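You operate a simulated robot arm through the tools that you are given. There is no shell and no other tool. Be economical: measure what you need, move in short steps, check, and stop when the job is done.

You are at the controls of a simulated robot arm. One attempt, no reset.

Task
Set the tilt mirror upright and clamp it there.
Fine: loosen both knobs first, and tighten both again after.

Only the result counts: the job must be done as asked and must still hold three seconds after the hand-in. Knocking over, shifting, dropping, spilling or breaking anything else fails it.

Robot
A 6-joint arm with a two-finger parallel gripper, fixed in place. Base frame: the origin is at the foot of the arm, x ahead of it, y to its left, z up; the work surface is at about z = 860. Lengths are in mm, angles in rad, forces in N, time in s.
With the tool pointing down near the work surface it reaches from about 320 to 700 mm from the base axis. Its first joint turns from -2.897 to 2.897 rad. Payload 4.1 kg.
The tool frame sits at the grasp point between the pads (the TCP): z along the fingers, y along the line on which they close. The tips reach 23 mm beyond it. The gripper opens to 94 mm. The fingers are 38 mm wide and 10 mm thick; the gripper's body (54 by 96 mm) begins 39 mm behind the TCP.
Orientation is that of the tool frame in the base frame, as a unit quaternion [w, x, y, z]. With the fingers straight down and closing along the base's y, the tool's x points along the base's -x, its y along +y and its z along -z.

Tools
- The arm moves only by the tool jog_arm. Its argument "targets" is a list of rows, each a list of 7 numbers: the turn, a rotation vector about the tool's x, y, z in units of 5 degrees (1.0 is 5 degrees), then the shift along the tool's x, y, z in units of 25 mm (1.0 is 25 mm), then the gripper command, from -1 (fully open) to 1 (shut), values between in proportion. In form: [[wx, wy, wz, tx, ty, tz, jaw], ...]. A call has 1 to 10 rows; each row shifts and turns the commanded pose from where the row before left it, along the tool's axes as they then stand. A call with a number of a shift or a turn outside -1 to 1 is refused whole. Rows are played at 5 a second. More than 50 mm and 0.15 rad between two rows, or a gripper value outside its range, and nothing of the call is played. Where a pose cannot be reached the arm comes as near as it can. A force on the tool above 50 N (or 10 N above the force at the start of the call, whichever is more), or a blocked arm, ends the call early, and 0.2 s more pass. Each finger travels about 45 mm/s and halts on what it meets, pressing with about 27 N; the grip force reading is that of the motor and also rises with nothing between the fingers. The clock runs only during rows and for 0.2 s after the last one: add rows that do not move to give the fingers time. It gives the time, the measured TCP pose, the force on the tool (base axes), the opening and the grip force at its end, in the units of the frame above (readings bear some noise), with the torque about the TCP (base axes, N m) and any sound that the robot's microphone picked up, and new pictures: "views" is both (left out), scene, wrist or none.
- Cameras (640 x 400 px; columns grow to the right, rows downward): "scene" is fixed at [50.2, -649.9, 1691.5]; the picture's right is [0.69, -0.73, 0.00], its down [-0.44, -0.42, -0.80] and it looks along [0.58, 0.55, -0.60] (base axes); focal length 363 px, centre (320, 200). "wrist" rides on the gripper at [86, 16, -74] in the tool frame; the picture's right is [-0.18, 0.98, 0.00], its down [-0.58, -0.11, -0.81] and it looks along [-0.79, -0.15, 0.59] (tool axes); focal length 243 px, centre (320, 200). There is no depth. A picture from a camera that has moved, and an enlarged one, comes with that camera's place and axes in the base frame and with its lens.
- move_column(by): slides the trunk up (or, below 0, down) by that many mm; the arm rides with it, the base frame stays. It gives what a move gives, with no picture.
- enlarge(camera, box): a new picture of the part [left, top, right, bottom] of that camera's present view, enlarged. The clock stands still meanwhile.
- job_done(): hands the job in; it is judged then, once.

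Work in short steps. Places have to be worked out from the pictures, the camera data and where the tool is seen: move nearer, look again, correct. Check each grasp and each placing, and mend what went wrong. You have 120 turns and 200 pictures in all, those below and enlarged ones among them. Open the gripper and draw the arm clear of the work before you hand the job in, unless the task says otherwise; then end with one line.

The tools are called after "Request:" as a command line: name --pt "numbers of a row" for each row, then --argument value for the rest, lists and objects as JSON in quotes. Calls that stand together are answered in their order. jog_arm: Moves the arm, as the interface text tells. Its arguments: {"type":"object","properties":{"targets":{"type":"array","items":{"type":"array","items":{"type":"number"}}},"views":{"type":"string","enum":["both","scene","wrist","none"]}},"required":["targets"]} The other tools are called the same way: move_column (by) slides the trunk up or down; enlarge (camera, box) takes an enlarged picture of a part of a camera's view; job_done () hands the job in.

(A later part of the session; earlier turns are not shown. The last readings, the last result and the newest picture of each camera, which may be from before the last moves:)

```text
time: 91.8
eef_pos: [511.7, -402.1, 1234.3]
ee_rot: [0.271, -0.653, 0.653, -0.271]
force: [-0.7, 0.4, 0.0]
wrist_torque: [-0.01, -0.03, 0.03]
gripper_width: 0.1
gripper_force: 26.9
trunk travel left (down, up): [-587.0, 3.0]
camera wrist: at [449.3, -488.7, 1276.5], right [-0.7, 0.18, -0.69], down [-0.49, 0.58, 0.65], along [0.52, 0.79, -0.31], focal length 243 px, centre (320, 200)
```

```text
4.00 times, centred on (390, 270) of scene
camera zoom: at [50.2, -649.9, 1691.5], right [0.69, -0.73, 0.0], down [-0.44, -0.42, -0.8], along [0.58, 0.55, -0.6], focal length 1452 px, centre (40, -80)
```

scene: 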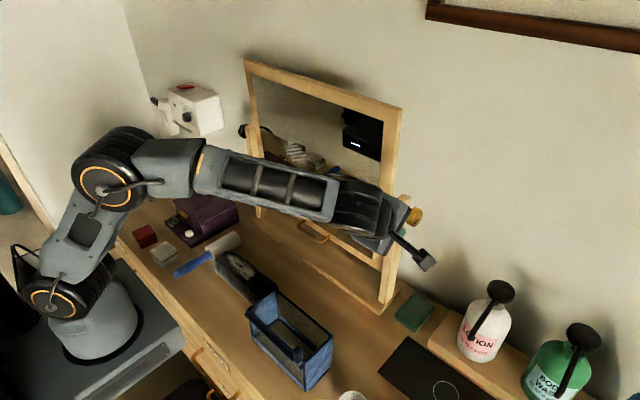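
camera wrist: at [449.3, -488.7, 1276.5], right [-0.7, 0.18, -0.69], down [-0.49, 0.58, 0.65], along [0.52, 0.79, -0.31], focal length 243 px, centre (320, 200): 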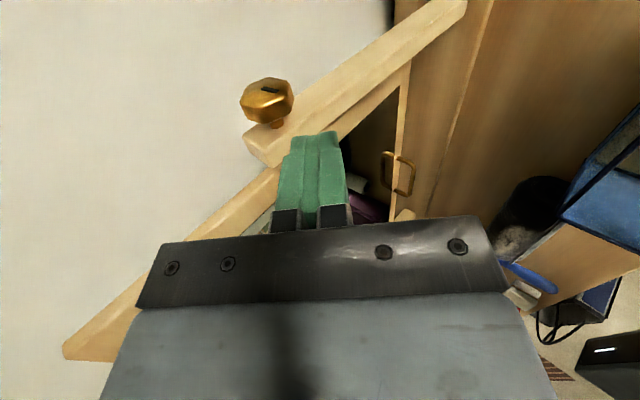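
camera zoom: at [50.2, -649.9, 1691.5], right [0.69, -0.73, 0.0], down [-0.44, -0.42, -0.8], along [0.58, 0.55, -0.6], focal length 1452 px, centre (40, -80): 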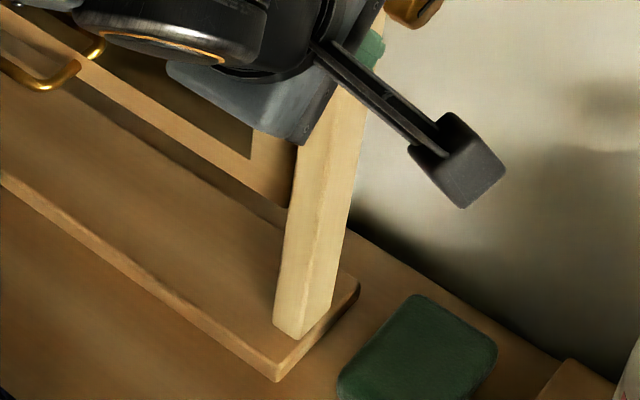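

I'll measure the angle from the plane of the full edge in the scene picture, so I back the arm away to uncover it.

Request:
jog_arm --pt "0 0 0 0 0.7 -0.7 -1" --pt "0 0 0 0 0.7 -0.7 -1" --pt "0 0 0 -1 0.7 -0.7 -1" --pt "0 0 0 -1 0.7 -0.7 -1" --pt "0 0 0 -1 0.7 -0.7 -1" --pt "0 0 0 -1 0.7 -0.7 -1" --pt "0 0 0 -1 0 0 -1" --pt "0 0 0 -1 0 0 -1" --pt "0 0 0 -1 0 0 -1" --pt "0 0 0 -1 0 0 -1"

Request:
enlarge --camera "scene" --box '[340, 90, 450, 200]'

Request:
enlarge --camera "scene" --box '[340, 190, 450, 300]'

Request:
enlarge --camera "scene" --box '[210, 40, 320, 150]'

Request:
enlarge --camera "scene" --box '[210, 130, 320, 240]'

```text
time: 94.0
eef_pos: [364.2, -200.6, 1234.2]
ee_rot: [0.27, -0.653, 0.654, -0.271]
force: [0.5, 0.9, 0.1]
wrist_torque: [0.02, -0.02, -0.01]
gripper_width: 94.1
gripper_force: 0.1
trunk travel left (down, up): [-587.0, 3.0]
camera wrist: at [301.7, -286.9, 1275.6], right [-0.7, 0.18, -0.69], down [-0.49, 0.58, 0.65], along [0.52, 0.79, -0.31], focal length 243 px, centre (320, 200)
```

scene: 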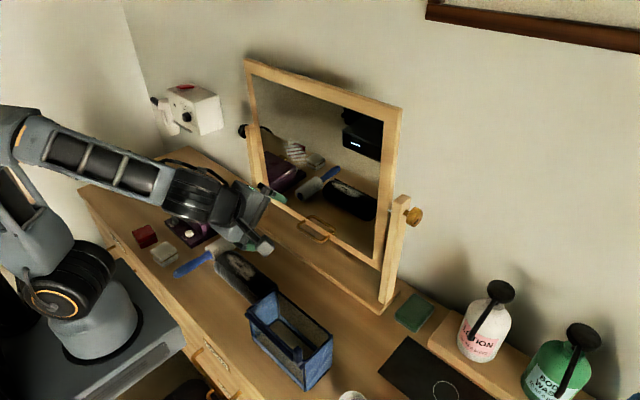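
wrist: 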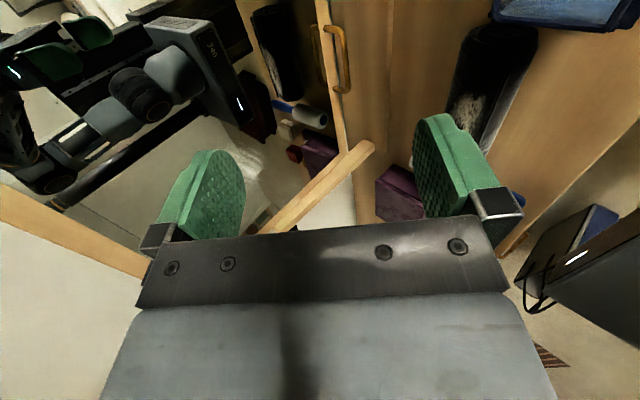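

```text
3.64 times, centred on (395, 145) of scene
camera zoom: at [50.2, -649.9, 1691.5], right [0.69, -0.73, 0.0], down [-0.44, -0.42, -0.8], along [0.58, 0.55, -0.6], focal length 1320 px, centre (47, 400)
```

zoom: 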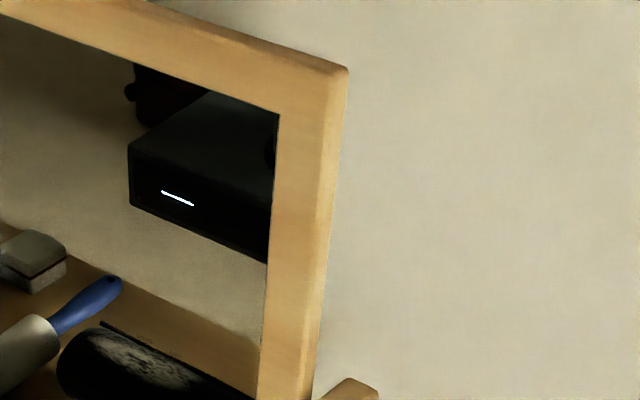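

```text
3.64 times, centred on (395, 245) of scene
camera zoom: at [50.2, -649.9, 1691.5], right [0.69, -0.73, 0.0], down [-0.44, -0.42, -0.8], along [0.58, 0.55, -0.6], focal length 1320 px, centre (47, 36)
```

zoom: 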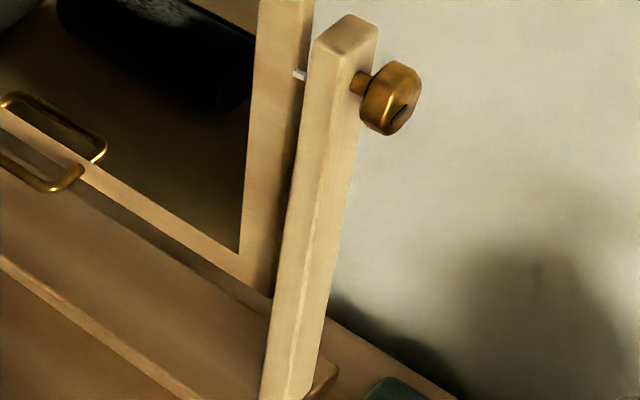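

```text
3.64 times, centred on (265, 95) of scene
camera zoom: at [50.2, -649.9, 1691.5], right [0.69, -0.73, 0.0], down [-0.44, -0.42, -0.8], along [0.58, 0.55, -0.6], focal length 1320 px, centre (520, 582)
```

zoom: 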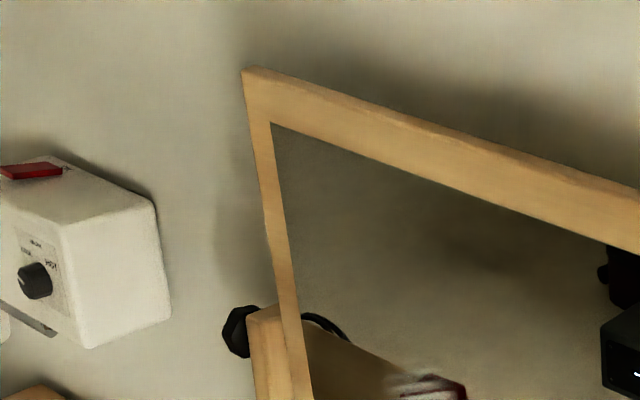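

```text
3.64 times, centred on (265, 185) of scene
camera zoom: at [50.2, -649.9, 1691.5], right [0.69, -0.73, 0.0], down [-0.44, -0.42, -0.8], along [0.58, 0.55, -0.6], focal length 1320 px, centre (520, 254)
```

zoom: 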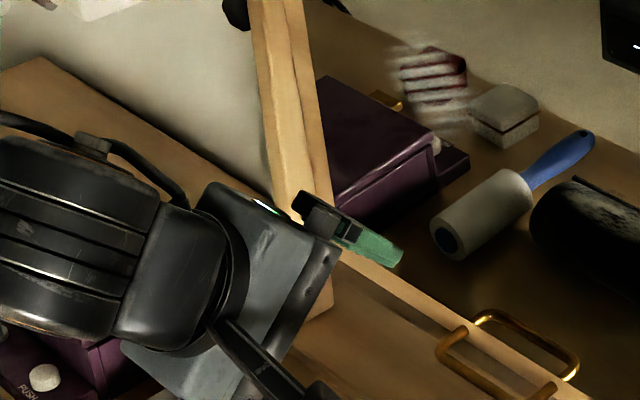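

Edge-plane measures give roughly 2–3° of forward lean, a slight overshoot. The gripper's reflection in the wrist picture is a more sensitive check, so I enlarge it.

Request:
enlarge --camera "wrist" --box '[0, 0, 160, 100]'

```text
4.00 times, centred on (80, 50) of wrist
camera zoom: at [301.7, -286.9, 1275.6], right [-0.7, 0.18, -0.69], down [-0.49, 0.58, 0.65], along [0.52, 0.79, -0.31], focal length 970 px, centre (1280, 800)
```

zoom: 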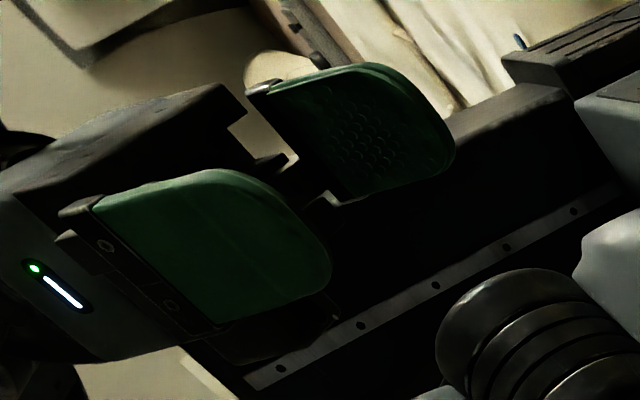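

Two reflected fingertips consistently give about 3.0° of forward lean, with the glass near x≈612. I'll push the top rail back about 11 mm. First I pitch to 60°, rise to the top rail's height and centre in y.

Request:
jog_arm --pt "1 0 0 -0.44 0 0 1" --pt "1 0 0 -0.44 0 0 1" --pt "1 0 0 -0.44 0 0 1" --pt "0 0 0 -0.44 -0.866 -0.5 1" --pt "0 0 0 -0.44 -0.866 -0.5 1" --pt "0 0 0 -0.44 -0.866 -0.5 1" --pt "0 0 0 -0.44 -0.866 -0.5 1" --pt "0 0 0 -0.44 -0.866 -0.5 1" --pt "0 0 0 -0.44 -0.866 -0.5 1" --pt "0 0 0 -0.44 -0.866 -0.5 1" --views "none"

Request:
jog_arm --pt "0 0 0 0 -0.5 0.866 1" --pt "0 0 0 0 -0.5 0.866 1" --pt "0 0 0 0 -0.5 0.866 1" --pt "0 0 0 0 -0.5 0.866 1" --pt "0 0 0 0 -0.5 0.866 1" --pt "0 0 0 0 -0.5 0.866 1" --pt "0 0 0 0 -0.4 0.7 1"

```text
time: 96.2
eef_pos: [363.5, -92.0, 1409.9]
ee_rot: [0.353, -0.612, 0.612, -0.355]
force: [0.4, 0.2, 0.6]
wrist_torque: [-0.02, -0.01, 0.03]
gripper_width: 0.0
gripper_force: 27.0
trunk travel left (down, up): [-587.0, 3.0]
```

```text
time: 97.8
eef_pos: [534.3, -90.8, 1408.1]
ee_rot: [0.353, -0.613, 0.613, -0.352]
force: [0.7, -0.1, -0.1]
wrist_torque: [0.01, 0.01, 0.01]
gripper_width: 0.1
gripper_force: 26.4
trunk travel left (down, up): [-587.0, 3.0]
camera wrist: at [463.0, -177.2, 1432.6], right [-0.49, 0.18, -0.85], down [-0.64, 0.58, 0.5], along [0.59, 0.79, -0.17], focal length 243 px, centre (320, 200)
```

scene: 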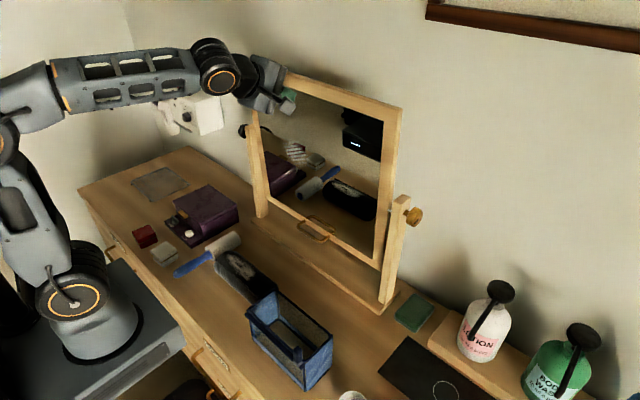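
wrist: 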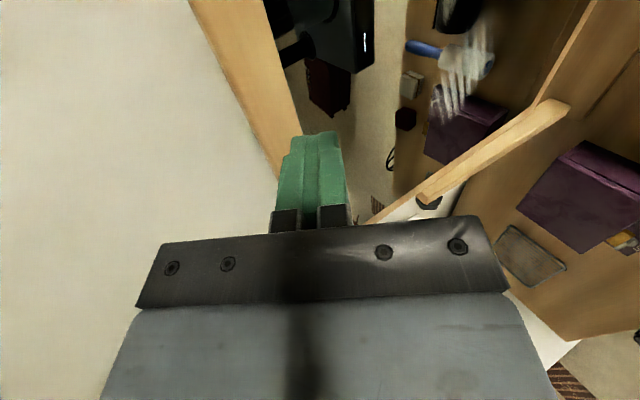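

I raise 5 mm to meet the rail's middle and advance slowly to TCP x≈583, then check the scene.

Request:
jog_arm --pt "0 0 0 0 -0.17 -0.1 1" --pt "0 0 0 0 -0.14 0.24 1" --pt "0 0 0 0 -0.14 0.24 1" --pt "0 0 0 0 -0.14 0.24 1" --pt "0 0 0 0 -0.1 0.173 1" --pt "0 0 0 0 -0.1 0.173 1" --pt "0 0 0 0 -0.1 0.173 1" --pt "0 0 0 0 -0.1 0.173 1" --pt "0 0 0 0 -0.1 0.173 1"

Request:
enlarge --camera "scene" --box '[340, 90, 450, 200]'

```text
time: 99.8
eef_pos: [578.5, -91.2, 1414.0]
ee_rot: [-0.352, 0.613, -0.613, 0.353]
force: [-0.1, -0.8, -0.8]
wrist_torque: [-0.01, 0.01, -0.02]
gripper_width: 0.1
gripper_force: 27.2
trunk travel left (down, up): [-587.0, 3.0]
camera wrist: at [507.5, -176.7, 1438.7], right [-0.49, 0.18, -0.85], down [-0.64, 0.58, 0.5], along [0.59, 0.79, -0.17], focal length 243 px, centre (320, 200)
```

scene: 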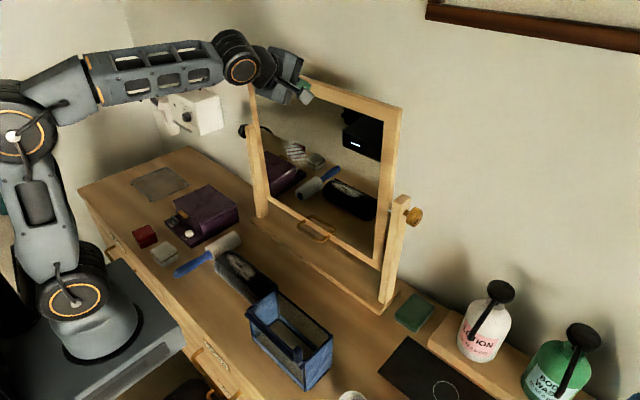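
wrist: 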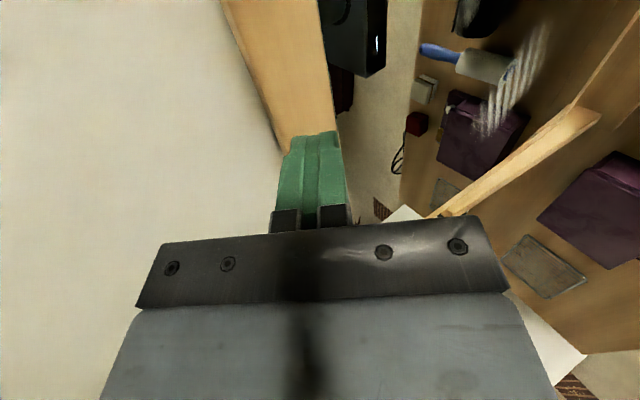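

```text
3.64 times, centred on (395, 145) of scene
camera zoom: at [50.2, -649.9, 1691.5], right [0.69, -0.73, 0.0], down [-0.44, -0.42, -0.8], along [0.58, 0.55, -0.6], focal length 1320 px, centre (47, 400)
```

zoom: 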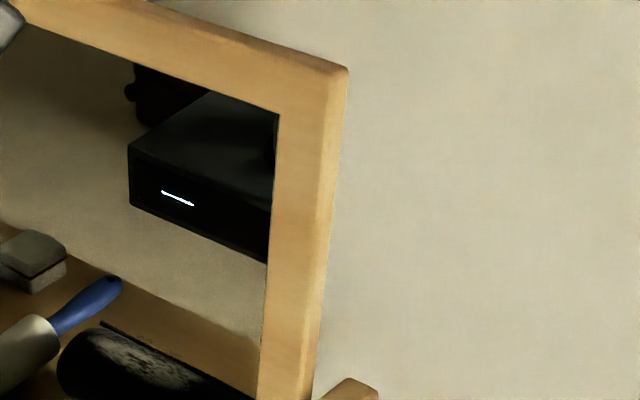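

Not touching yet: the reflected LED is unchanged, which makes it a good motion indicator. I step in a further 6 mm.

Request:
jog_arm --pt "0 0 0 0 -0.04 0.07 1" --pt "0 0 0 0 -0.04 0.07 1" --pt "0 0 0 0 -0.04 0.07 1" --views "none"

Request:
enlarge --camera "scene" --box '[340, 90, 450, 200]'

```text
time: 100.6
eef_pos: [584.1, -91.6, 1414.7]
ee_rot: [0.353, -0.612, 0.613, -0.353]
force: [-1.0, 0.7, 0.8]
wrist_torque: [-0.01, -0.05, 0.0]
gripper_width: 0.0
gripper_force: 26.9
trunk travel left (down, up): [-587.0, 3.0]
```

```text
3.64 times, centred on (395, 145) of scene
camera zoom: at [50.2, -649.9, 1691.5], right [0.69, -0.73, 0.0], down [-0.44, -0.42, -0.8], along [0.58, 0.55, -0.6], focal length 1320 px, centre (47, 400)
```

zoom: 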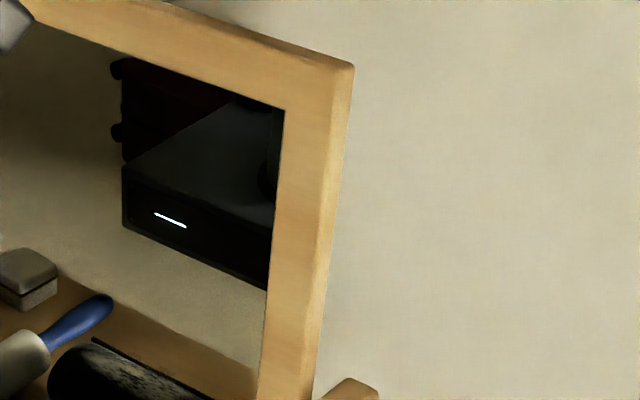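

The mirror moved about 1.3°, so contact began at x≈579. Three degrees means TCP x≈590.5, so I go 6.4 mm further in small steps.

Request:
jog_arm --pt "0 0 0 0 -0.032 0.055 1" --pt "0 0 0 0 -0.032 0.055 1" --pt "0 0 0 0 -0.032 0.055 1" --pt "0 0 0 0 -0.032 0.055 1" --pt "0 0 0 0 0 0 1" --views "none"

Request:
enlarge --camera "scene" --box '[340, 90, 450, 200]'

Request:
enlarge --camera "scene" --box '[340, 190, 450, 300]'

```text
time: 101.8
eef_pos: [592.1, -92.1, 1414.0]
ee_rot: [0.353, -0.612, 0.613, -0.353]
force: [-0.6, 0.3, 0.1]
wrist_torque: [-0.01, 0.0, 0.05]
gripper_width: 0.3
gripper_force: 26.8
trunk travel left (down, up): [-587.0, 3.0]
```

```text
3.64 times, centred on (395, 145) of scene
camera zoom: at [50.2, -649.9, 1691.5], right [0.69, -0.73, 0.0], down [-0.44, -0.42, -0.8], along [0.58, 0.55, -0.6], focal length 1320 px, centre (47, 400)
```

zoom: 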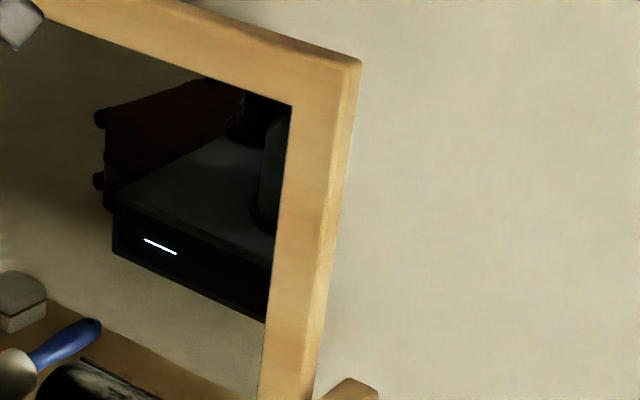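

```text
3.64 times, centred on (395, 245) of scene
camera zoom: at [50.2, -649.9, 1691.5], right [0.69, -0.73, 0.0], down [-0.44, -0.42, -0.8], along [0.58, 0.55, -0.6], focal length 1320 px, centre (47, 36)
```

zoom: 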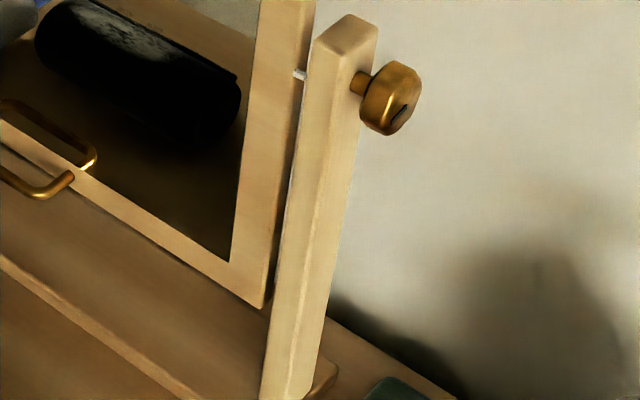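

The edge-plane measure now gives 0.1°. I back off and verify by reflection from the same pose as before.

Request:
jog_arm --pt "0 0 0 0 0.25 -0.433 -1" --pt "0 0 0 0 0.5 -0.866 -1" --pt "0 0 0 0 0.5 -0.866 -1" --pt "0 0 0 0 0.5 -0.866 -1" --pt "0 0 0 0 0.5 -0.866 -1" --pt "0 0 0 0 0.5 -0.866 -1" --pt "0 0 0 0 0.5 -0.866 -1" --pt "0 0 0 0 0.5 -0.866 -1" --pt "0 0 0 0 0.5 -0.866 -1" --pt "0 0 0 0 0.5 -0.866 -1" --views "none"

Request:
jog_arm --pt "0 0 0 0.44 0.866 0.5 -1" --pt "0 0 0 0.44 0.866 0.5 -1" --pt "0 0 0 0.44 0.866 0.5 -1" --pt "0 0 0 0.44 0.866 0.5 -1" --pt "0 0 0 0.44 0.866 0.5 -1" --pt "0 0 0 0.44 0.866 0.5 -1" --pt "0 0 0 0.44 0.866 0.5 -1" --pt "-1 0 0 0.44 0 0 -1" --pt "-1 0 0 0.44 0 0 -1" --pt "-1 0 0 0.44 0 0 -1"

Request:
enlarge --camera "wrist" --box '[40, 0, 200, 100]'

```text
time: 104.0
eef_pos: [354.6, -89.1, 1414.2]
ee_rot: [-0.353, 0.613, -0.612, 0.354]
force: [-0.2, -0.1, -0.4]
wrist_torque: [0.03, -0.03, 0.0]
gripper_width: 94.0
gripper_force: 0.1
trunk travel left (down, up): [-587.0, 3.0]
```

```text
time: 105.0
eef_pos: [370.5, -81.7, 1327.7]
ee_rot: [-0.382, 0.659, -0.554, 0.336]
force: [-0.1, 0.7, 0.1]
wrist_torque: [-0.01, 0.01, -0.02]
gripper_width: 94.2
gripper_force: 0.0
trunk travel left (down, up): [-587.0, 3.0]
stopped in row 5: the arm was blocked; the commanded pose is now the measured one
camera wrist: at [312.9, -178.2, 1351.4], right [-0.5, 0.09, -0.86], down [-0.74, 0.48, 0.47], along [0.45, 0.87, -0.17], focal length 243 px, centre (320, 200)
```

scene: 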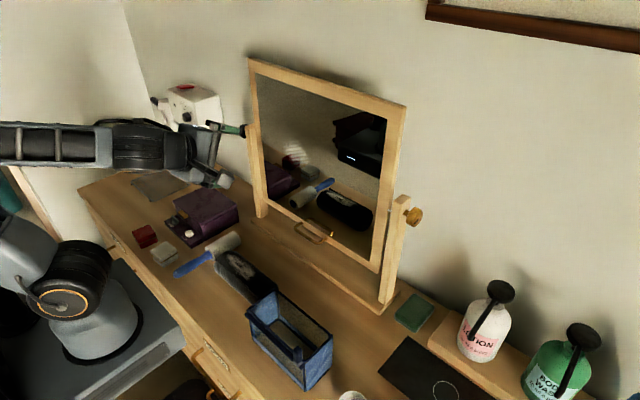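
wrist: 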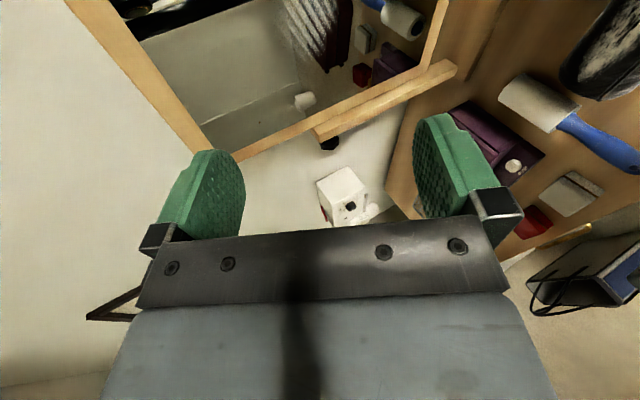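

```text
4.00 times, centred on (120, 50) of wrist
camera zoom: at [312.9, -178.2, 1351.4], right [-0.5, 0.09, -0.86], down [-0.74, 0.48, 0.47], along [0.45, 0.87, -0.17], focal length 970 px, centre (1120, 800)
```

zoom: 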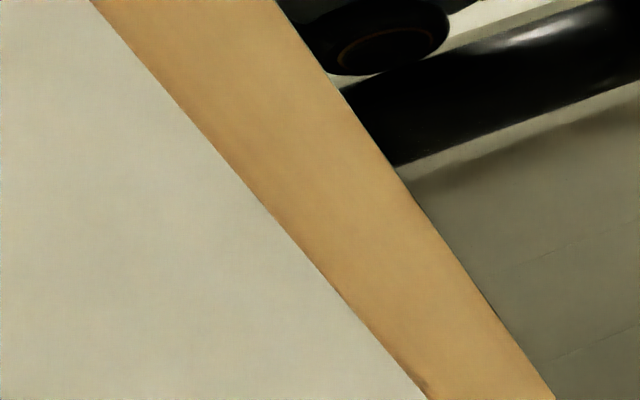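

The arm bumped a wrist limit in mid-air, touching nothing, and yawed 9°. I correct that and go over to the left side with the tool pitching down, ready to tighten the left knob.

Request:
jog_arm --pt "0 0.8 0.44 0 0 0 -1" --pt "0 0.8 0.44 0 0 0 -1" --pt "-1 0 0 -0.5 0 0 -1" --pt "-1 0 0 -1 0 0 -1" --pt "-1 0 0 -1 0 0 -1" --pt "-1 0 0 -1 0 0 -1" --pt "-1 0 0 -1 0 0 -1" --pt "-1 0 0 -1 0 0 -1" --pt "-1 0 0 -1 0 0 -1" --pt "-1 0 0 -1 0 0 -1" --views "none"

Request:
enlarge --camera "scene" --box '[340, 90, 450, 200]'

```text
time: 107.2
eef_pos: [307.5, -113.1, 1278.3]
ee_rot: [-0.157, 0.697, -0.687, 0.132]
force: [0.9, 0.2, -0.9]
wrist_torque: [0.04, -0.01, 0.01]
gripper_width: 93.8
gripper_force: 0.1
out of reach, approached as far as the arm can: row 5, 6, 7, 8, 9, 10
trunk travel left (down, up): [-587.0, 3.0]
```

```text
3.64 times, centred on (395, 145) of scene
camera zoom: at [50.2, -649.9, 1691.5], right [0.69, -0.73, 0.0], down [-0.44, -0.42, -0.8], along [0.58, 0.55, -0.6], focal length 1320 px, centre (47, 400)
```

zoom: 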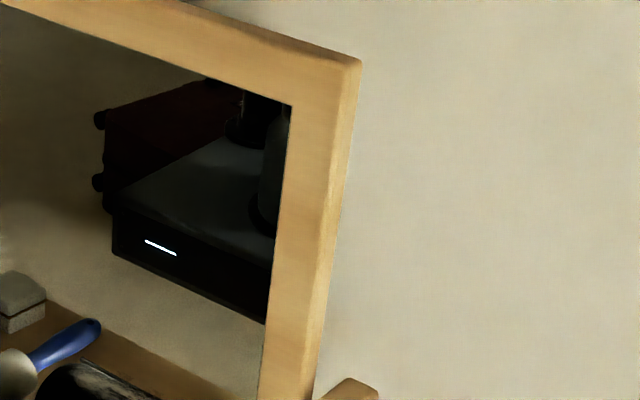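

The mirror holds still (LED unchanged). The arm is now too close to its base, so I move it forward first.

Request:
jog_arm --pt "0 0 0 0 -0.9 0.4 -1" --pt "0 0 0 0 -0.9 0.4 -1" --pt "0 0 0 0 -0.9 0.4 -1" --pt "0 0 0 0 -0.9 0.4 -1" --pt "0 0 0 0 -0.9 0.4 -1"

```text
time: 108.4
eef_pos: [418.2, -139.6, 1267.0]
ee_rot: [-0.166, 0.697, -0.685, 0.132]
force: [0.5, 0.0, -0.3]
wrist_torque: [0.02, 0.02, -0.02]
gripper_width: 94.0
gripper_force: 0.0
out of reach, approached as far as the arm can: row 2, 3, 4, 5
trunk travel left (down, up): [-587.0, 3.0]
camera wrist: at [377.0, -229.0, 1324.9], right [-0.9, 0.18, -0.4], down [-0.25, 0.54, 0.8], along [0.36, 0.82, -0.44], focal length 243 px, centre (320, 200)
```

scene: 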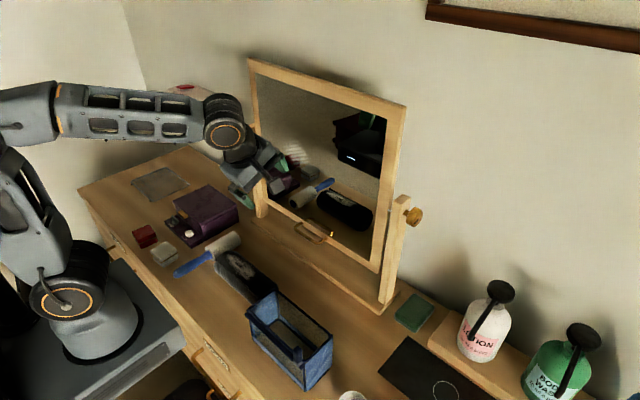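
wrist: 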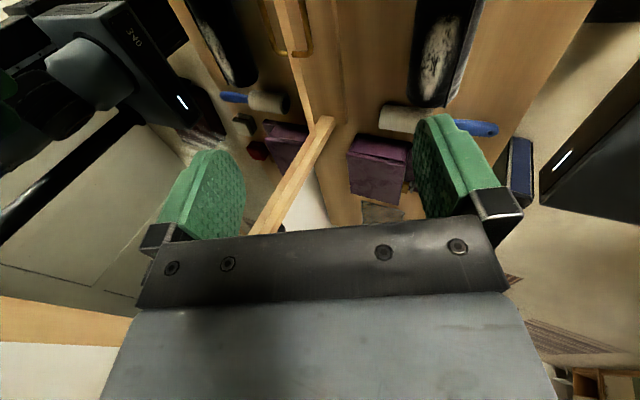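

It still reports out of reach, so joint 6 is probably at its end. Rolling back the positive way frees it and brings the tool-x=+y setup I need for the right knob.

Request:
jog_arm --pt "0 0 1 0 0 0 -1" --pt "0 0 1 0 0 0 -1" --pt "0 0 1 0 0 0 -1" --pt "0 0 1 0 0 0 -1" --pt "0 0 1 0 0 0 -1" --pt "0 0 1 0 0 0 -1" --pt "0 0 1 0 0 0 -1" --pt "0 0 1 0 0 0 -1" --pt "0 0 1 0 0 0 -1" --pt "0 0 1 0 0 0 -1" --views "none"

Request:
jog_arm --pt "0 0 1 0 0 0 -1" --pt "0 0 1 0 0 0 -1" --pt "0 0 1 0 0 0 -1" --pt "0 0 1 0 0 0 -1" --pt "0 0 1 0 0 0 -1" --pt "0 0 1 0 0 0 -1" --pt "0 0 1 0 0 0 -1" --pt "0 0 1 0 0 0 -1" --views "scene"

```text
time: 110.6
eef_pos: [415.4, -146.7, 1262.7]
ee_rot: [0.202, -0.342, 0.916, -0.052]
force: [0.8, 0.0, 0.5]
wrist_torque: [-0.01, -0.03, 0.02]
gripper_width: 93.8
gripper_force: 0.1
out of reach, approached as far as the arm can: row 1
trunk travel left (down, up): [-587.0, 3.0]
```

```text
time: 112.4
eef_pos: [414.5, -145.8, 1264.1]
ee_rot: [0.208, -0.007, 0.978, 0.021]
force: [-0.6, 0.1, 1.1]
wrist_torque: [0.0, -0.04, 0.01]
gripper_width: 93.9
gripper_force: 0.0
trunk travel left (down, up): [-587.0, 3.0]
```

scene: 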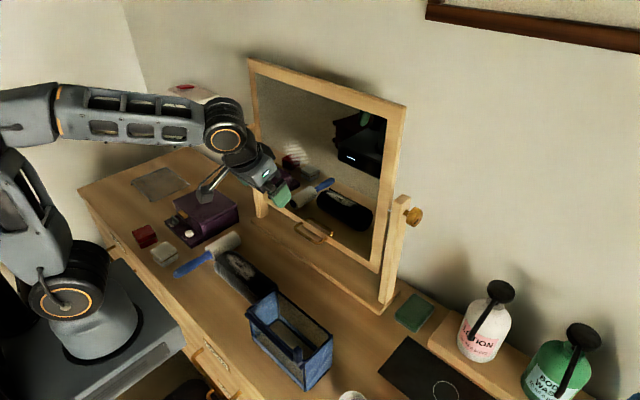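

Free again. I finish the roll to tool-x=+y and read the orientation.

Request:
jog_arm --pt "0 0 1 0 0 0 -1" --pt "0 0 1 0 0 0 -1" --pt "0 0 1 0 0 0 -1" --pt "0 0 1 0 0 0 -1" --pt "0 0 1 0 0 0 -1" --pt "0 0 1 0 0 0 -1" --pt "0 0 1 0 0 0 -1" --pt "0 0 1 0 0 0 -1" --pt "0 0 1 0 0 0 -1" --views "none"

Request:
jog_arm --pt "0 0 1 0 0 0 -1" --pt "0 0 1 0 0 0 -1" --pt "0 0 1 0 0 0 -1" --pt "0 0 1 0 0 0 -1" --pt "0 0 1 0 0 0 -1" --pt "0 0 1 0 0 0 -1" --pt "0 0 1 0 0 0 -1" --pt "0 0 1 0 0 0 -1" --pt "0 0 1 0 0 0 -1" --views "none"

```text
time: 114.4
eef_pos: [369.9, -207.9, 1237.3]
ee_rot: [0.185, 0.363, 0.908, 0.096]
force: [-0.2, 0.4, 0.5]
wrist_torque: [-0.01, 0.03, -0.01]
gripper_width: 94.0
gripper_force: 0.1
out of reach, approached as far as the arm can: row 6, 7, 8, 9
trunk travel left (down, up): [-587.0, 3.0]
```

```text
time: 116.4
eef_pos: [209.7, -299.8, 1121.1]
ee_rot: [0.137, 0.684, 0.699, 0.16]
force: [-0.1, 0.1, -0.5]
wrist_torque: [0.0, 0.0, 0.01]
gripper_width: 94.1
gripper_force: 0.0
out of reach, approached as far as the arm can: row 1, 2, 3, 4, 5, 6, 7, 8, 9
trunk travel left (down, up): [-587.0, 3.0]
```

It drifted because a joint limit is still active. I look at where the arm stands.

Request:
jog_arm --pt "0 0 0 0 0 0 -1"

```text
time: 116.8
eef_pos: [211.5, -298.7, 1121.7]
ee_rot: [0.137, 0.683, 0.699, 0.16]
force: [0.6, 0.6, 0.4]
wrist_torque: [-0.02, -0.01, -0.01]
gripper_width: 94.1
gripper_force: 0.0
trunk travel left (down, up): [-587.0, 3.0]
camera wrist: at [192.6, -214.2, 1197.7], right [0.9, -0.17, 0.4], down [-0.41, -0.61, 0.68], along [0.13, -0.77, -0.62], focal length 243 px, centre (320, 200)
```

scene: 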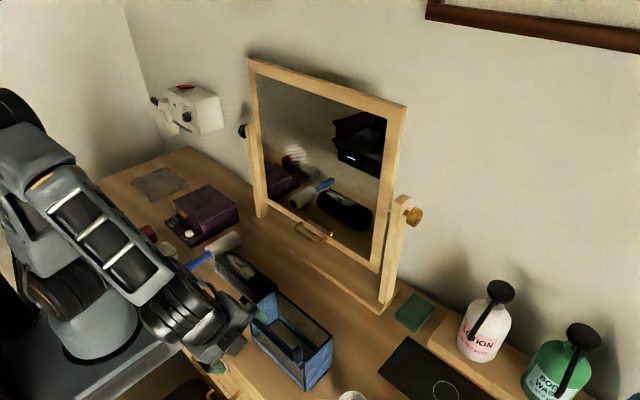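
wrist: 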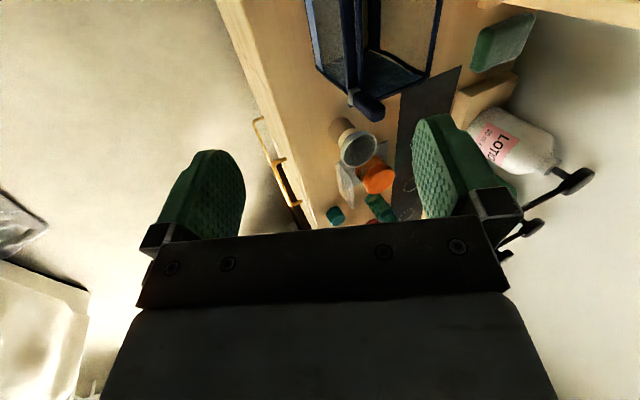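

The basket is untouched. I believe the wrist flipped while the arm was folded near its base, so I retrace: roll back to tool-x=-x, then return through the pose at (354, -90, 1414) and extend.

Request:
jog_arm --pt "0 0 -1 0 0.2 -0.5 -1" --pt "0 0 -1 0 0 -0.5 -1" --pt "0 0 -1 0 0 -0.5 -1" --pt "0 0 -1 0 0 -0.5 -1" --pt "0 0 -1 0 0 -0.5 -1" --pt "0 0 -1 0 0 -0.5 -1" --pt "0 0 -1 0 0 -0.5 -1" --pt "0 0 -1 0 0 -0.5 -1" --pt "0 0 -1 0 0 0 -1" --pt "0 0 -1 0 0 0 -1" --views "none"

Request:
jog_arm --pt "0 0 -1 0 0 0 -1" --pt "0 0 -1 0 0 0 -1" --pt "0 0 -1 0 0 0 -1" --pt "0 0 -1 0 0 0 -1" --pt "0 0 -1 0 0 0 -1" --pt "0 0 -1 0 0 0 -1" --pt "0 0 -1 0 0 0 -1" --pt "0 0 -1 0 0 0 -1" --views "scene"

```text
time: 119.0
eef_pos: [174.4, -301.4, 1215.3]
ee_rot: [0.187, 0.327, 0.922, 0.086]
force: [-0.5, -0.2, -0.2]
wrist_torque: [0.0, -0.04, 0.02]
gripper_width: 93.9
gripper_force: 0.1
trunk travel left (down, up): [-587.0, 3.0]
```

```text
time: 120.8
eef_pos: [172.8, -301.3, 1214.6]
ee_rot: [0.204, -0.009, 0.979, 0.015]
force: [0.5, -0.1, 0.3]
wrist_torque: [0.01, -0.01, -0.02]
gripper_width: 94.2
gripper_force: 0.0
trunk travel left (down, up): [-587.0, 3.0]
```

scene: 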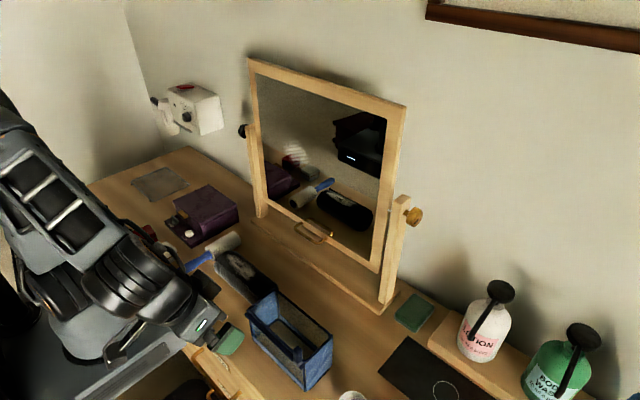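

Rolling is free again. I move up and forward to about (353, -120, 1395).

Request:
jog_arm --pt "0 0 0 -0.95 0.75 -0.36 -1" --pt "0 0 0 -0.95 0.75 -0.36 -1" --pt "0 0 0 -0.95 0.75 -0.36 -1" --pt "0 0 0 -0.95 0.75 -0.36 -1" --pt "0 0 0 -0.95 0.75 -0.36 -1" --pt "0 0 0 -0.95 0.75 -0.36 -1" --pt "0 0 0 -0.95 0.75 -0.36 -1" --pt "0 0 0 -0.95 0.75 -0.36 -1" --pt "0 0 0 -0.95 0.75 -0.36 -1" --pt "0 0 0 -0.95 0.75 -0.36 -1" --views "none"

Request:
jog_arm --pt "0 -1 0 0 0 0 -1" --pt "0 -1 0 0 0 0 -1" --pt "0 -1 0 0 0 0 -1" --pt "0 -1 0 0 0 0 -1" --pt "0 -1 0 0 0 0 -1" --pt "0 -1 0 0 0 0 -1" --pt "0 -1 0 0 0 0 -1" --views "scene"

```text
time: 123.0
eef_pos: [344.8, -129.3, 1393.3]
ee_rot: [0.21, -0.01, 0.977, 0.026]
force: [0.0, 0.0, -0.6]
wrist_torque: [0.02, -0.02, -0.01]
gripper_width: 93.9
gripper_force: 0.2
out of reach, approached as far as the arm can: row 9, 10
trunk travel left (down, up): [-587.0, 3.0]
```

```text
time: 124.6
eef_pos: [351.8, -137.5, 1380.0]
ee_rot: [0.474, 0.006, 0.88, 0.036]
force: [-0.1, -0.4, 0.1]
wrist_torque: [0.0, 0.0, 0.0]
gripper_width: 94.1
gripper_force: 0.0
trunk travel left (down, up): [-587.0, 3.0]
```

scene: 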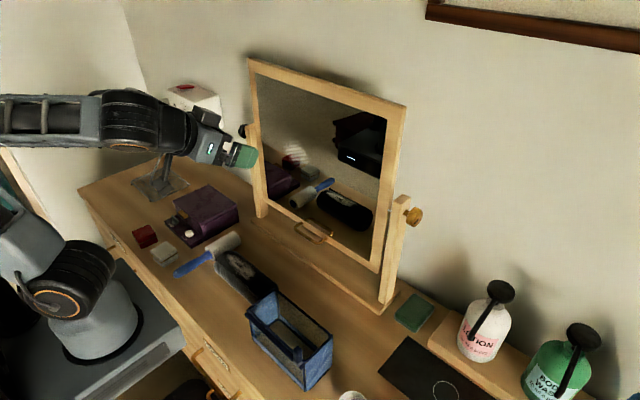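

Now I extend forward at this pitch, retracing the earlier path, to x≈540.

Request:
jog_arm --pt "0 0 0 -0.5 0.5 -0.5 -1" --pt "0 0 0 -0.5 0.5 0.5 -1" --pt "0 0 0 -0.545 0.5 0.839 -1" --pt "0 0 0 -0.545 0.4 0.839 -1" --pt "0 0 0 -0.545 0 0.839 -1" --pt "0 0 0 -0.545 0 0.839 -1" --pt "0 0 0 -0.545 0 0.839 -1" --pt "0 0 0 -0.545 0 0.839 -1" --pt "0 0 0 -0.545 0 0.839 -1" --views "scene"

```text
time: 126.6
eef_pos: [531.9, -82.3, 1422.9]
ee_rot: [0.489, -0.002, 0.872, 0.018]
force: [-0.9, 0.7, 0.2]
wrist_torque: [-0.01, -0.03, 0.01]
gripper_width: 94.0
gripper_force: 0.0
trunk travel left (down, up): [-587.0, 3.0]
```

scene: 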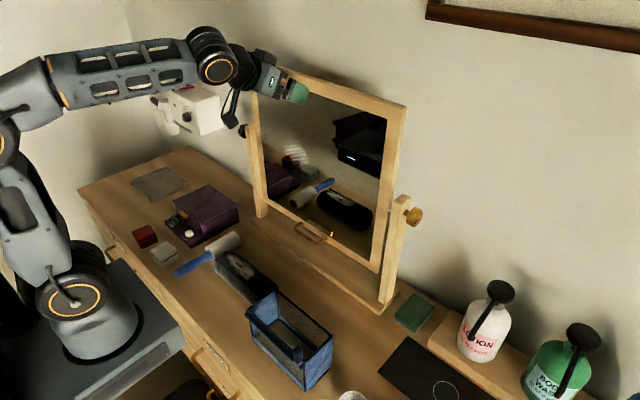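

Clean reach. I roll +90° to tool-x=+y, which should be unrestricted if the wrist is back in its normal branch.

Request:
jog_arm --pt "0 0 1 0 0 -0.6 -1" --pt "0 0 1 0 0 -0.5 -1" --pt "0 0 1 0 0 0 -1" --pt "0 0 1 0 0 0 -1" --pt "0 0 1 0 0 0 -1" --pt "0 0 1 0 0 0 -1" --pt "0 0 1 0 0 0 -1" --pt "0 0 1 0 0 0 -1" --pt "0 0 1 0 0 0 -1" --views "none"

Request:
jog_arm --pt "0 0 1 0 0 0 -1" --pt "0 0 1 0 0 0 -1" --pt "0 0 1 0 0 0 -1" --pt "0 0 1 0 0 0 -1" --pt "0 0 1 0 0 0 -1" --pt "0 0 1 0 0 0 -1" --pt "0 0 1 0 0 0 -1" --pt "0 0 1 0 0 0 -1" --pt "0 0 1 0 0 0 -1" --views "none"

```text
time: 128.6
eef_pos: [483.4, -144.9, 1390.6]
ee_rot: [0.447, 0.329, 0.806, 0.206]
force: [1.0, 0.7, -0.1]
wrist_torque: [0.01, 0.01, 0.01]
gripper_width: 94.1
gripper_force: 0.1
out of reach, approached as far as the arm can: row 5, 6, 7, 8, 9
trunk travel left (down, up): [-587.0, 3.0]
```

```text
time: 130.6
eef_pos: [443.4, -208.7, 1246.1]
ee_rot: [0.336, 0.614, 0.618, 0.36]
force: [0.8, -0.4, 0.1]
wrist_torque: [0.01, 0.0, 0.02]
gripper_width: 93.8
gripper_force: 0.0
out of reach, approached as far as the arm can: row 1, 2, 3, 4, 5, 6, 7, 8, 9
trunk travel left (down, up): [-587.0, 3.0]
```

Joint 6 hits its limit on the wrong side, so the wrist is still in the flipped branch. To unflip it: roll back, pitch the tool above the forearm, yaw it into the arm's plane, then pitch straight down through alignment.

Request:
jog_arm --pt "0 0 -1 0 0 0 -1" --pt "0 0 -1 0 0 0 -1" --pt "0 0 -1 0 0 0 -1" --pt "0 0 -1 0 0 0 -1" --pt "0 0 -1 0 0 0 -1" --pt "0 0 -1 0 0 0 -1" --pt "0 0 -1 0 0 0 -1" --pt "0 0 -1 0 0 0 -1" --pt "0 0 -1 0 0 0 -1" --views "none"

Request:
jog_arm --pt "0 0 -1 0 0 0 -1" --pt "0 0 -1 0 0 0 -1" --pt "0 0 -1 0 0 0 -1" --pt "0 0 -1 0 0 0 -1" --pt "0 0 -1 0 0 0 -1" --pt "0 0 -1 0 0 0 -1" --pt "0 0 -1 0 0 0 -1" --pt "0 0 -1 0 0 0 -1" --pt "0 0 -1 0 0 0 -1" --views "none"

Request:
jog_arm --pt "0 -1 0 -0.3 0 0.4 -1" --pt "0 -1 0 -0.3 0 0.4 -1" --pt "0 -1 0 0 0 0.5 -1" --pt "0 -1 0 0 0 0.5 -1" --pt "0 -1 0 0 0 0 -1" --pt "0 -1 0 0 0 0 -1" --pt "0 -1 0 0 0 0 -1" --pt "0 -1 0 0 0 0 -1" --pt "0 -1 0 0 0 0 -1" --pt "0 -1 0 0 0 0 -1" --views "scene"

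```text
time: 132.6
eef_pos: [442.3, -209.6, 1248.7]
ee_rot: [0.446, 0.332, 0.806, 0.202]
force: [0.7, -0.1, 0.4]
wrist_torque: [-0.04, 0.02, 0.01]
gripper_width: 94.0
gripper_force: 0.0
trunk travel left (down, up): [-587.0, 3.0]
```

```text
time: 134.6
eef_pos: [441.9, -209.5, 1247.7]
ee_rot: [0.489, -0.002, 0.872, 0.017]
force: [0.3, 0.1, 1.2]
wrist_torque: [-0.01, -0.01, 0.01]
gripper_width: 94.1
gripper_force: 0.1
trunk travel left (down, up): [-587.0, 3.0]
```

```text
time: 136.8
eef_pos: [491.1, -209.2, 1243.1]
ee_rot: [0.813, 0.006, 0.582, 0.017]
force: [0.2, -1.3, -0.8]
wrist_torque: [-0.04, -0.01, -0.01]
gripper_width: 94.0
gripper_force: 0.1
trunk travel left (down, up): [-587.0, 3.0]
```

scene: 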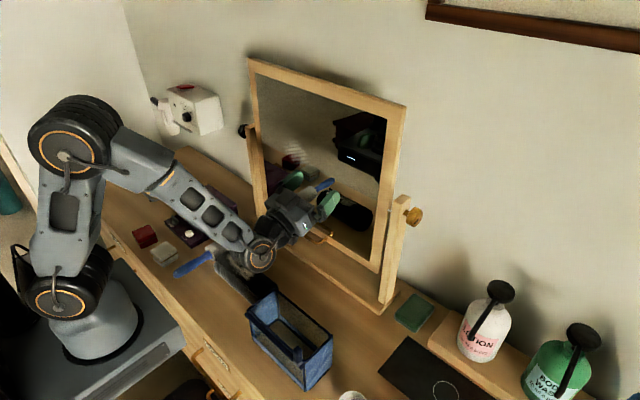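

The tool is bent above the forearm now. I yaw it -23° so that it points in the arm's vertical plane.

Request:
jog_arm --pt "0.87 0 -0.29 0 0 0 -1" --pt "0.87 0 -0.29 0 0 0 -1" --pt "0.87 0 -0.29 0 0 0 -1" --pt "0.87 0 -0.29 0 0 0 -1" --pt "0.87 0 -0.29 0 0 0 -1" --views "scene"

```text
time: 138.0
eef_pos: [491.9, -208.1, 1243.3]
ee_rot: [0.796, 0.121, 0.575, -0.144]
force: [-0.7, 0.3, 0.0]
wrist_torque: [0.01, 0.02, 0.01]
gripper_width: 93.8
gripper_force: 0.0
trunk travel left (down, up): [-587.0, 3.0]
```

scene: 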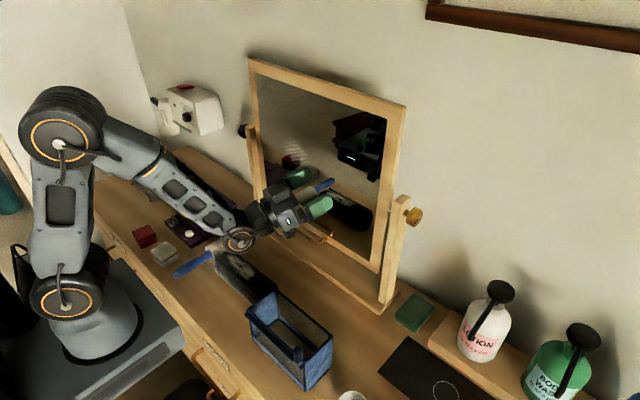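

In-plane within 1°. Now I pitch straight down through alignment with the forearm.

Request:
jog_arm --pt "0 1 0 0 0 0 -1" --pt "0 1 0 0 0 0 -1" --pt "0 1 0 0 0 0 -1" --pt "0 1 0 0 0 0 -1" --pt "0 1 0 0 0 0 -1" --pt "0 1 0 0 0 0 -1" --pt "0 1 0 0 0 0 -1" --pt "0 1 0 0 0 0 -1" --pt "0 1 0 0 0 0 -1" --pt "0 1 0 0 0 0 -1" --views "scene"

```text
time: 140.2
eef_pos: [492.1, -205.4, 1242.9]
ee_rot: [0.497, 0.168, 0.848, -0.079]
force: [0.6, -0.2, -0.4]
wrist_torque: [0.03, 0.0, 0.04]
gripper_width: 94.3
gripper_force: 0.0
trunk travel left (down, up): [-587.0, 3.0]
```

scene: 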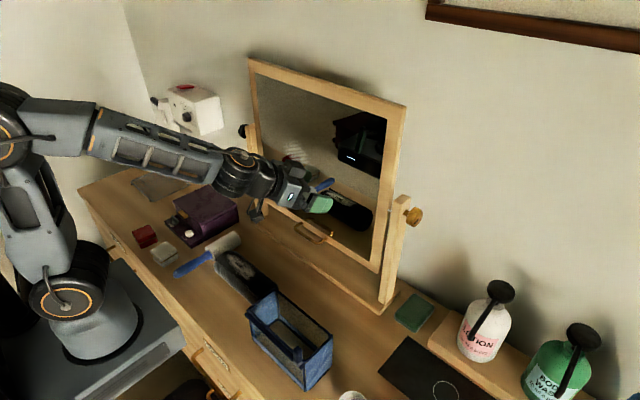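

Still close to alignment. I continue pitching down another 45°.

Request:
jog_arm --pt "0 1 0 0 0 0 -1" --pt "0 1 0 0 0 0 -1" --pt "0 1 0 0 0 0 -1" --pt "0 1 0 0 0 0 -1" --pt "0 1 0 0 0 0 -1" --pt "0 1 0 0 0 0 -1" --pt "0 1 0 0 0 0 -1" --pt "0 1 0 0 0 0 -1" --views "scene"

```text
time: 142.0
eef_pos: [454.3, -253.1, 1208.8]
ee_rot: [0.214, 0.17, 0.962, 0.009]
force: [0.4, -0.1, -0.2]
wrist_torque: [0.04, -0.01, -0.01]
gripper_width: 94.0
gripper_force: 0.0
out of reach, approached as far as the arm can: row 1, 5, 6, 7, 8
trunk travel left (down, up): [-587.0, 3.0]
```

scene: 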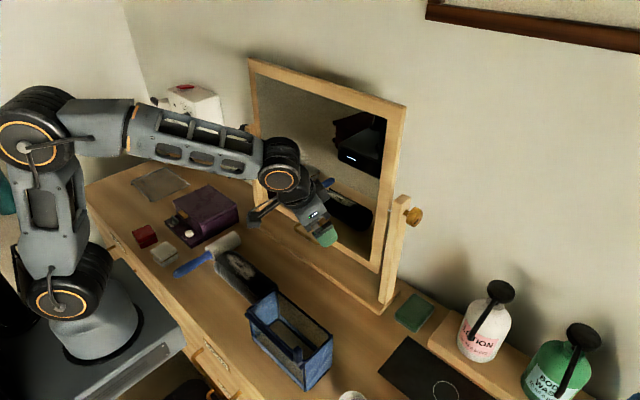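

The wrist stays flipped, but in that branch the right knob works ideally with tool-x=-y (camera outside, joint 6 near zero). I pitch up, then roll to tool-x=-y.

Request:
jog_arm --pt "0 -1 0 0 0 0 -1" --pt "0 -1 0 0 0 0 -1" --pt "0 -1 0 0 0 0 -1" --pt "0 -1 0 0 0 0 -1" --pt "0 -1 0 0 0 0 -1" --pt "0 -1 0 0 0 0 -1" --pt "0 -1 0 0 0 0 -1" --views "none"

Request:
jog_arm --pt "0 0 -1 0 0 0 -1" --pt "0 0 -1 0 0 0 -1" --pt "0 0 -1 0 0 0 -1" --pt "0 0 -1 0 0 0 -1" --pt "0 0 -1 0 0 0 -1" --pt "0 0 -1 0 0 0 -1" --pt "0 0 -1 0 0 0 -1" --pt "0 0 -1 0 0 0 -1" --pt "0 0 -1 0 0 0 -1" --pt "0 0 -1 0 0 0 -1" --views "none"

Request:
jog_arm --pt "0 0 -1 0 0 0 -1" --pt "0 0 -1 0 0 0 -1" --pt "0 0 -1 0 0 0 -1" --pt "0 0 -1 0 0 0 -1" --pt "0 0 -1 0 0 0 -1" --pt "0 0 -1 0 0 0 -1" --pt "0 0 -1 0 0 0 -1" --pt "0 0 -1 0 0 0 -1" --views "scene"

```text
time: 143.6
eef_pos: [454.5, -252.3, 1208.7]
ee_rot: [0.495, 0.165, 0.852, -0.045]
force: [0.0, -0.1, -0.2]
wrist_torque: [0.01, 0.03, -0.01]
gripper_width: 94.2
gripper_force: 0.0
trunk travel left (down, up): [-587.0, 3.0]
```

```text
time: 145.8
eef_pos: [454.8, -251.0, 1209.3]
ee_rot: [0.429, -0.212, 0.842, -0.25]
force: [-0.7, 0.7, -0.7]
wrist_torque: [0.01, -0.04, 0.0]
gripper_width: 93.9
gripper_force: 0.1
trunk travel left (down, up): [-587.0, 3.0]
```

```text
time: 147.6
eef_pos: [454.1, -250.5, 1208.8]
ee_rot: [0.319, -0.486, 0.719, -0.381]
force: [0.1, -0.3, 0.2]
wrist_torque: [0.02, -0.05, 0.01]
gripper_width: 94.0
gripper_force: 0.1
trunk travel left (down, up): [-587.0, 3.0]
```

scene: 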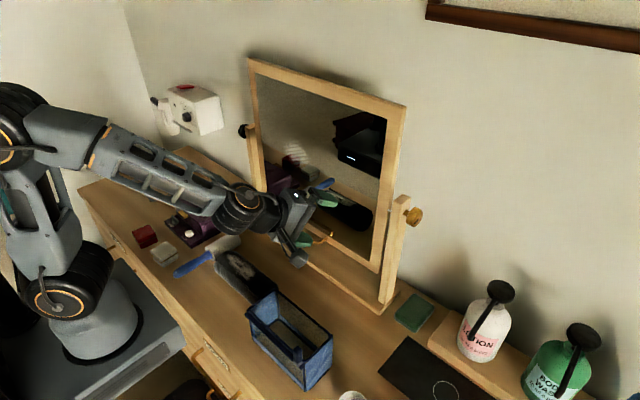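

I correct the remaining yaw, then pitch up toward 115° at this spot.

Request:
jog_arm --pt "0 -0.695 -0.695 0 0 0 -1" --pt "0 -0.695 -0.695 0 0 0 -1" --pt "0 -0.695 -0.695 0 0 0 -1" --pt "0 -0.695 -0.695 0 0 0 -1" --pt "1 0 0 0 0 0 -1" --pt "1 0 0 0 0 0 -1" --pt "1 0 0 0 0 0 -1" --pt "1 0 0 0 0 0 -1" --pt "1 0 0 0 0 0 -1" --pt "1 0 0 0 0 0 -1" --views "none"

Request:
jog_arm --pt "1 0 0 0.6 0 0 -1" --pt "1 0 0 0.6 0 0 -1" --pt "1 0 0 0.6 0 0 -1" --pt "1 0 0 0.6 0 0 -1" --pt "1 0 0 0.6 0 0 -1" --pt "0 0 0 0.6 0.8 0.4 -1" --pt "0 0 0 0.6 0.9 0.4 -1" --pt "0 0 0 0.6 1 0.4 -1" --pt "0 0 0 0.5 0.96 0.4 -1" --pt "0 0 0 0.4 0 0 -1"

```text
time: 149.8
eef_pos: [455.8, -252.1, 1209.7]
ee_rot: [-0.501, 0.499, -0.498, 0.502]
force: [0.1, -0.5, 0.1]
wrist_torque: [0.03, -0.01, -0.02]
gripper_width: 93.8
gripper_force: 0.1
trunk travel left (down, up): [-587.0, 3.0]
```

```text
time: 152.0
eef_pos: [528.9, -394.8, 1144.8]
ee_rot: [-0.597, 0.379, -0.378, 0.598]
force: [-0.2, 0.1, -0.3]
wrist_torque: [-0.04, -0.01, 0.0]
gripper_width: 94.1
gripper_force: 0.2
trunk travel left (down, up): [-587.0, 3.0]
camera wrist: at [469.5, -480.4, 1098.0], right [0.42, 0.18, -0.89], down [-0.78, 0.58, -0.25], along [0.47, 0.79, 0.39], focal length 243 px, centre (320, 200)
```

scene: 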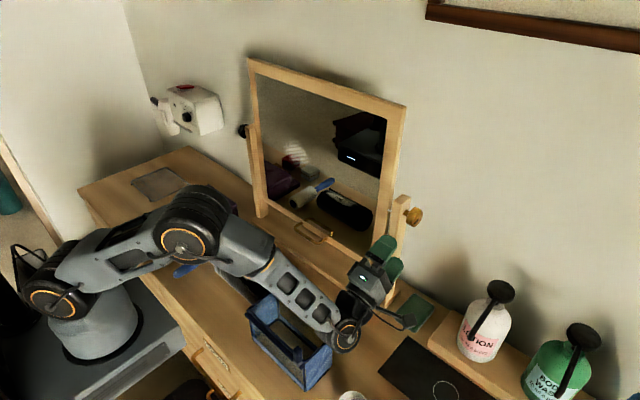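
wrist: 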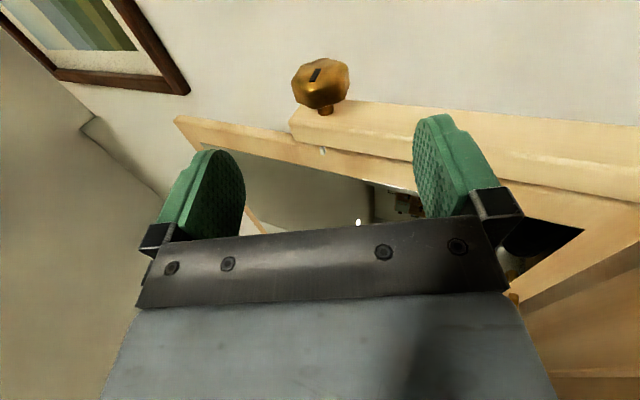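

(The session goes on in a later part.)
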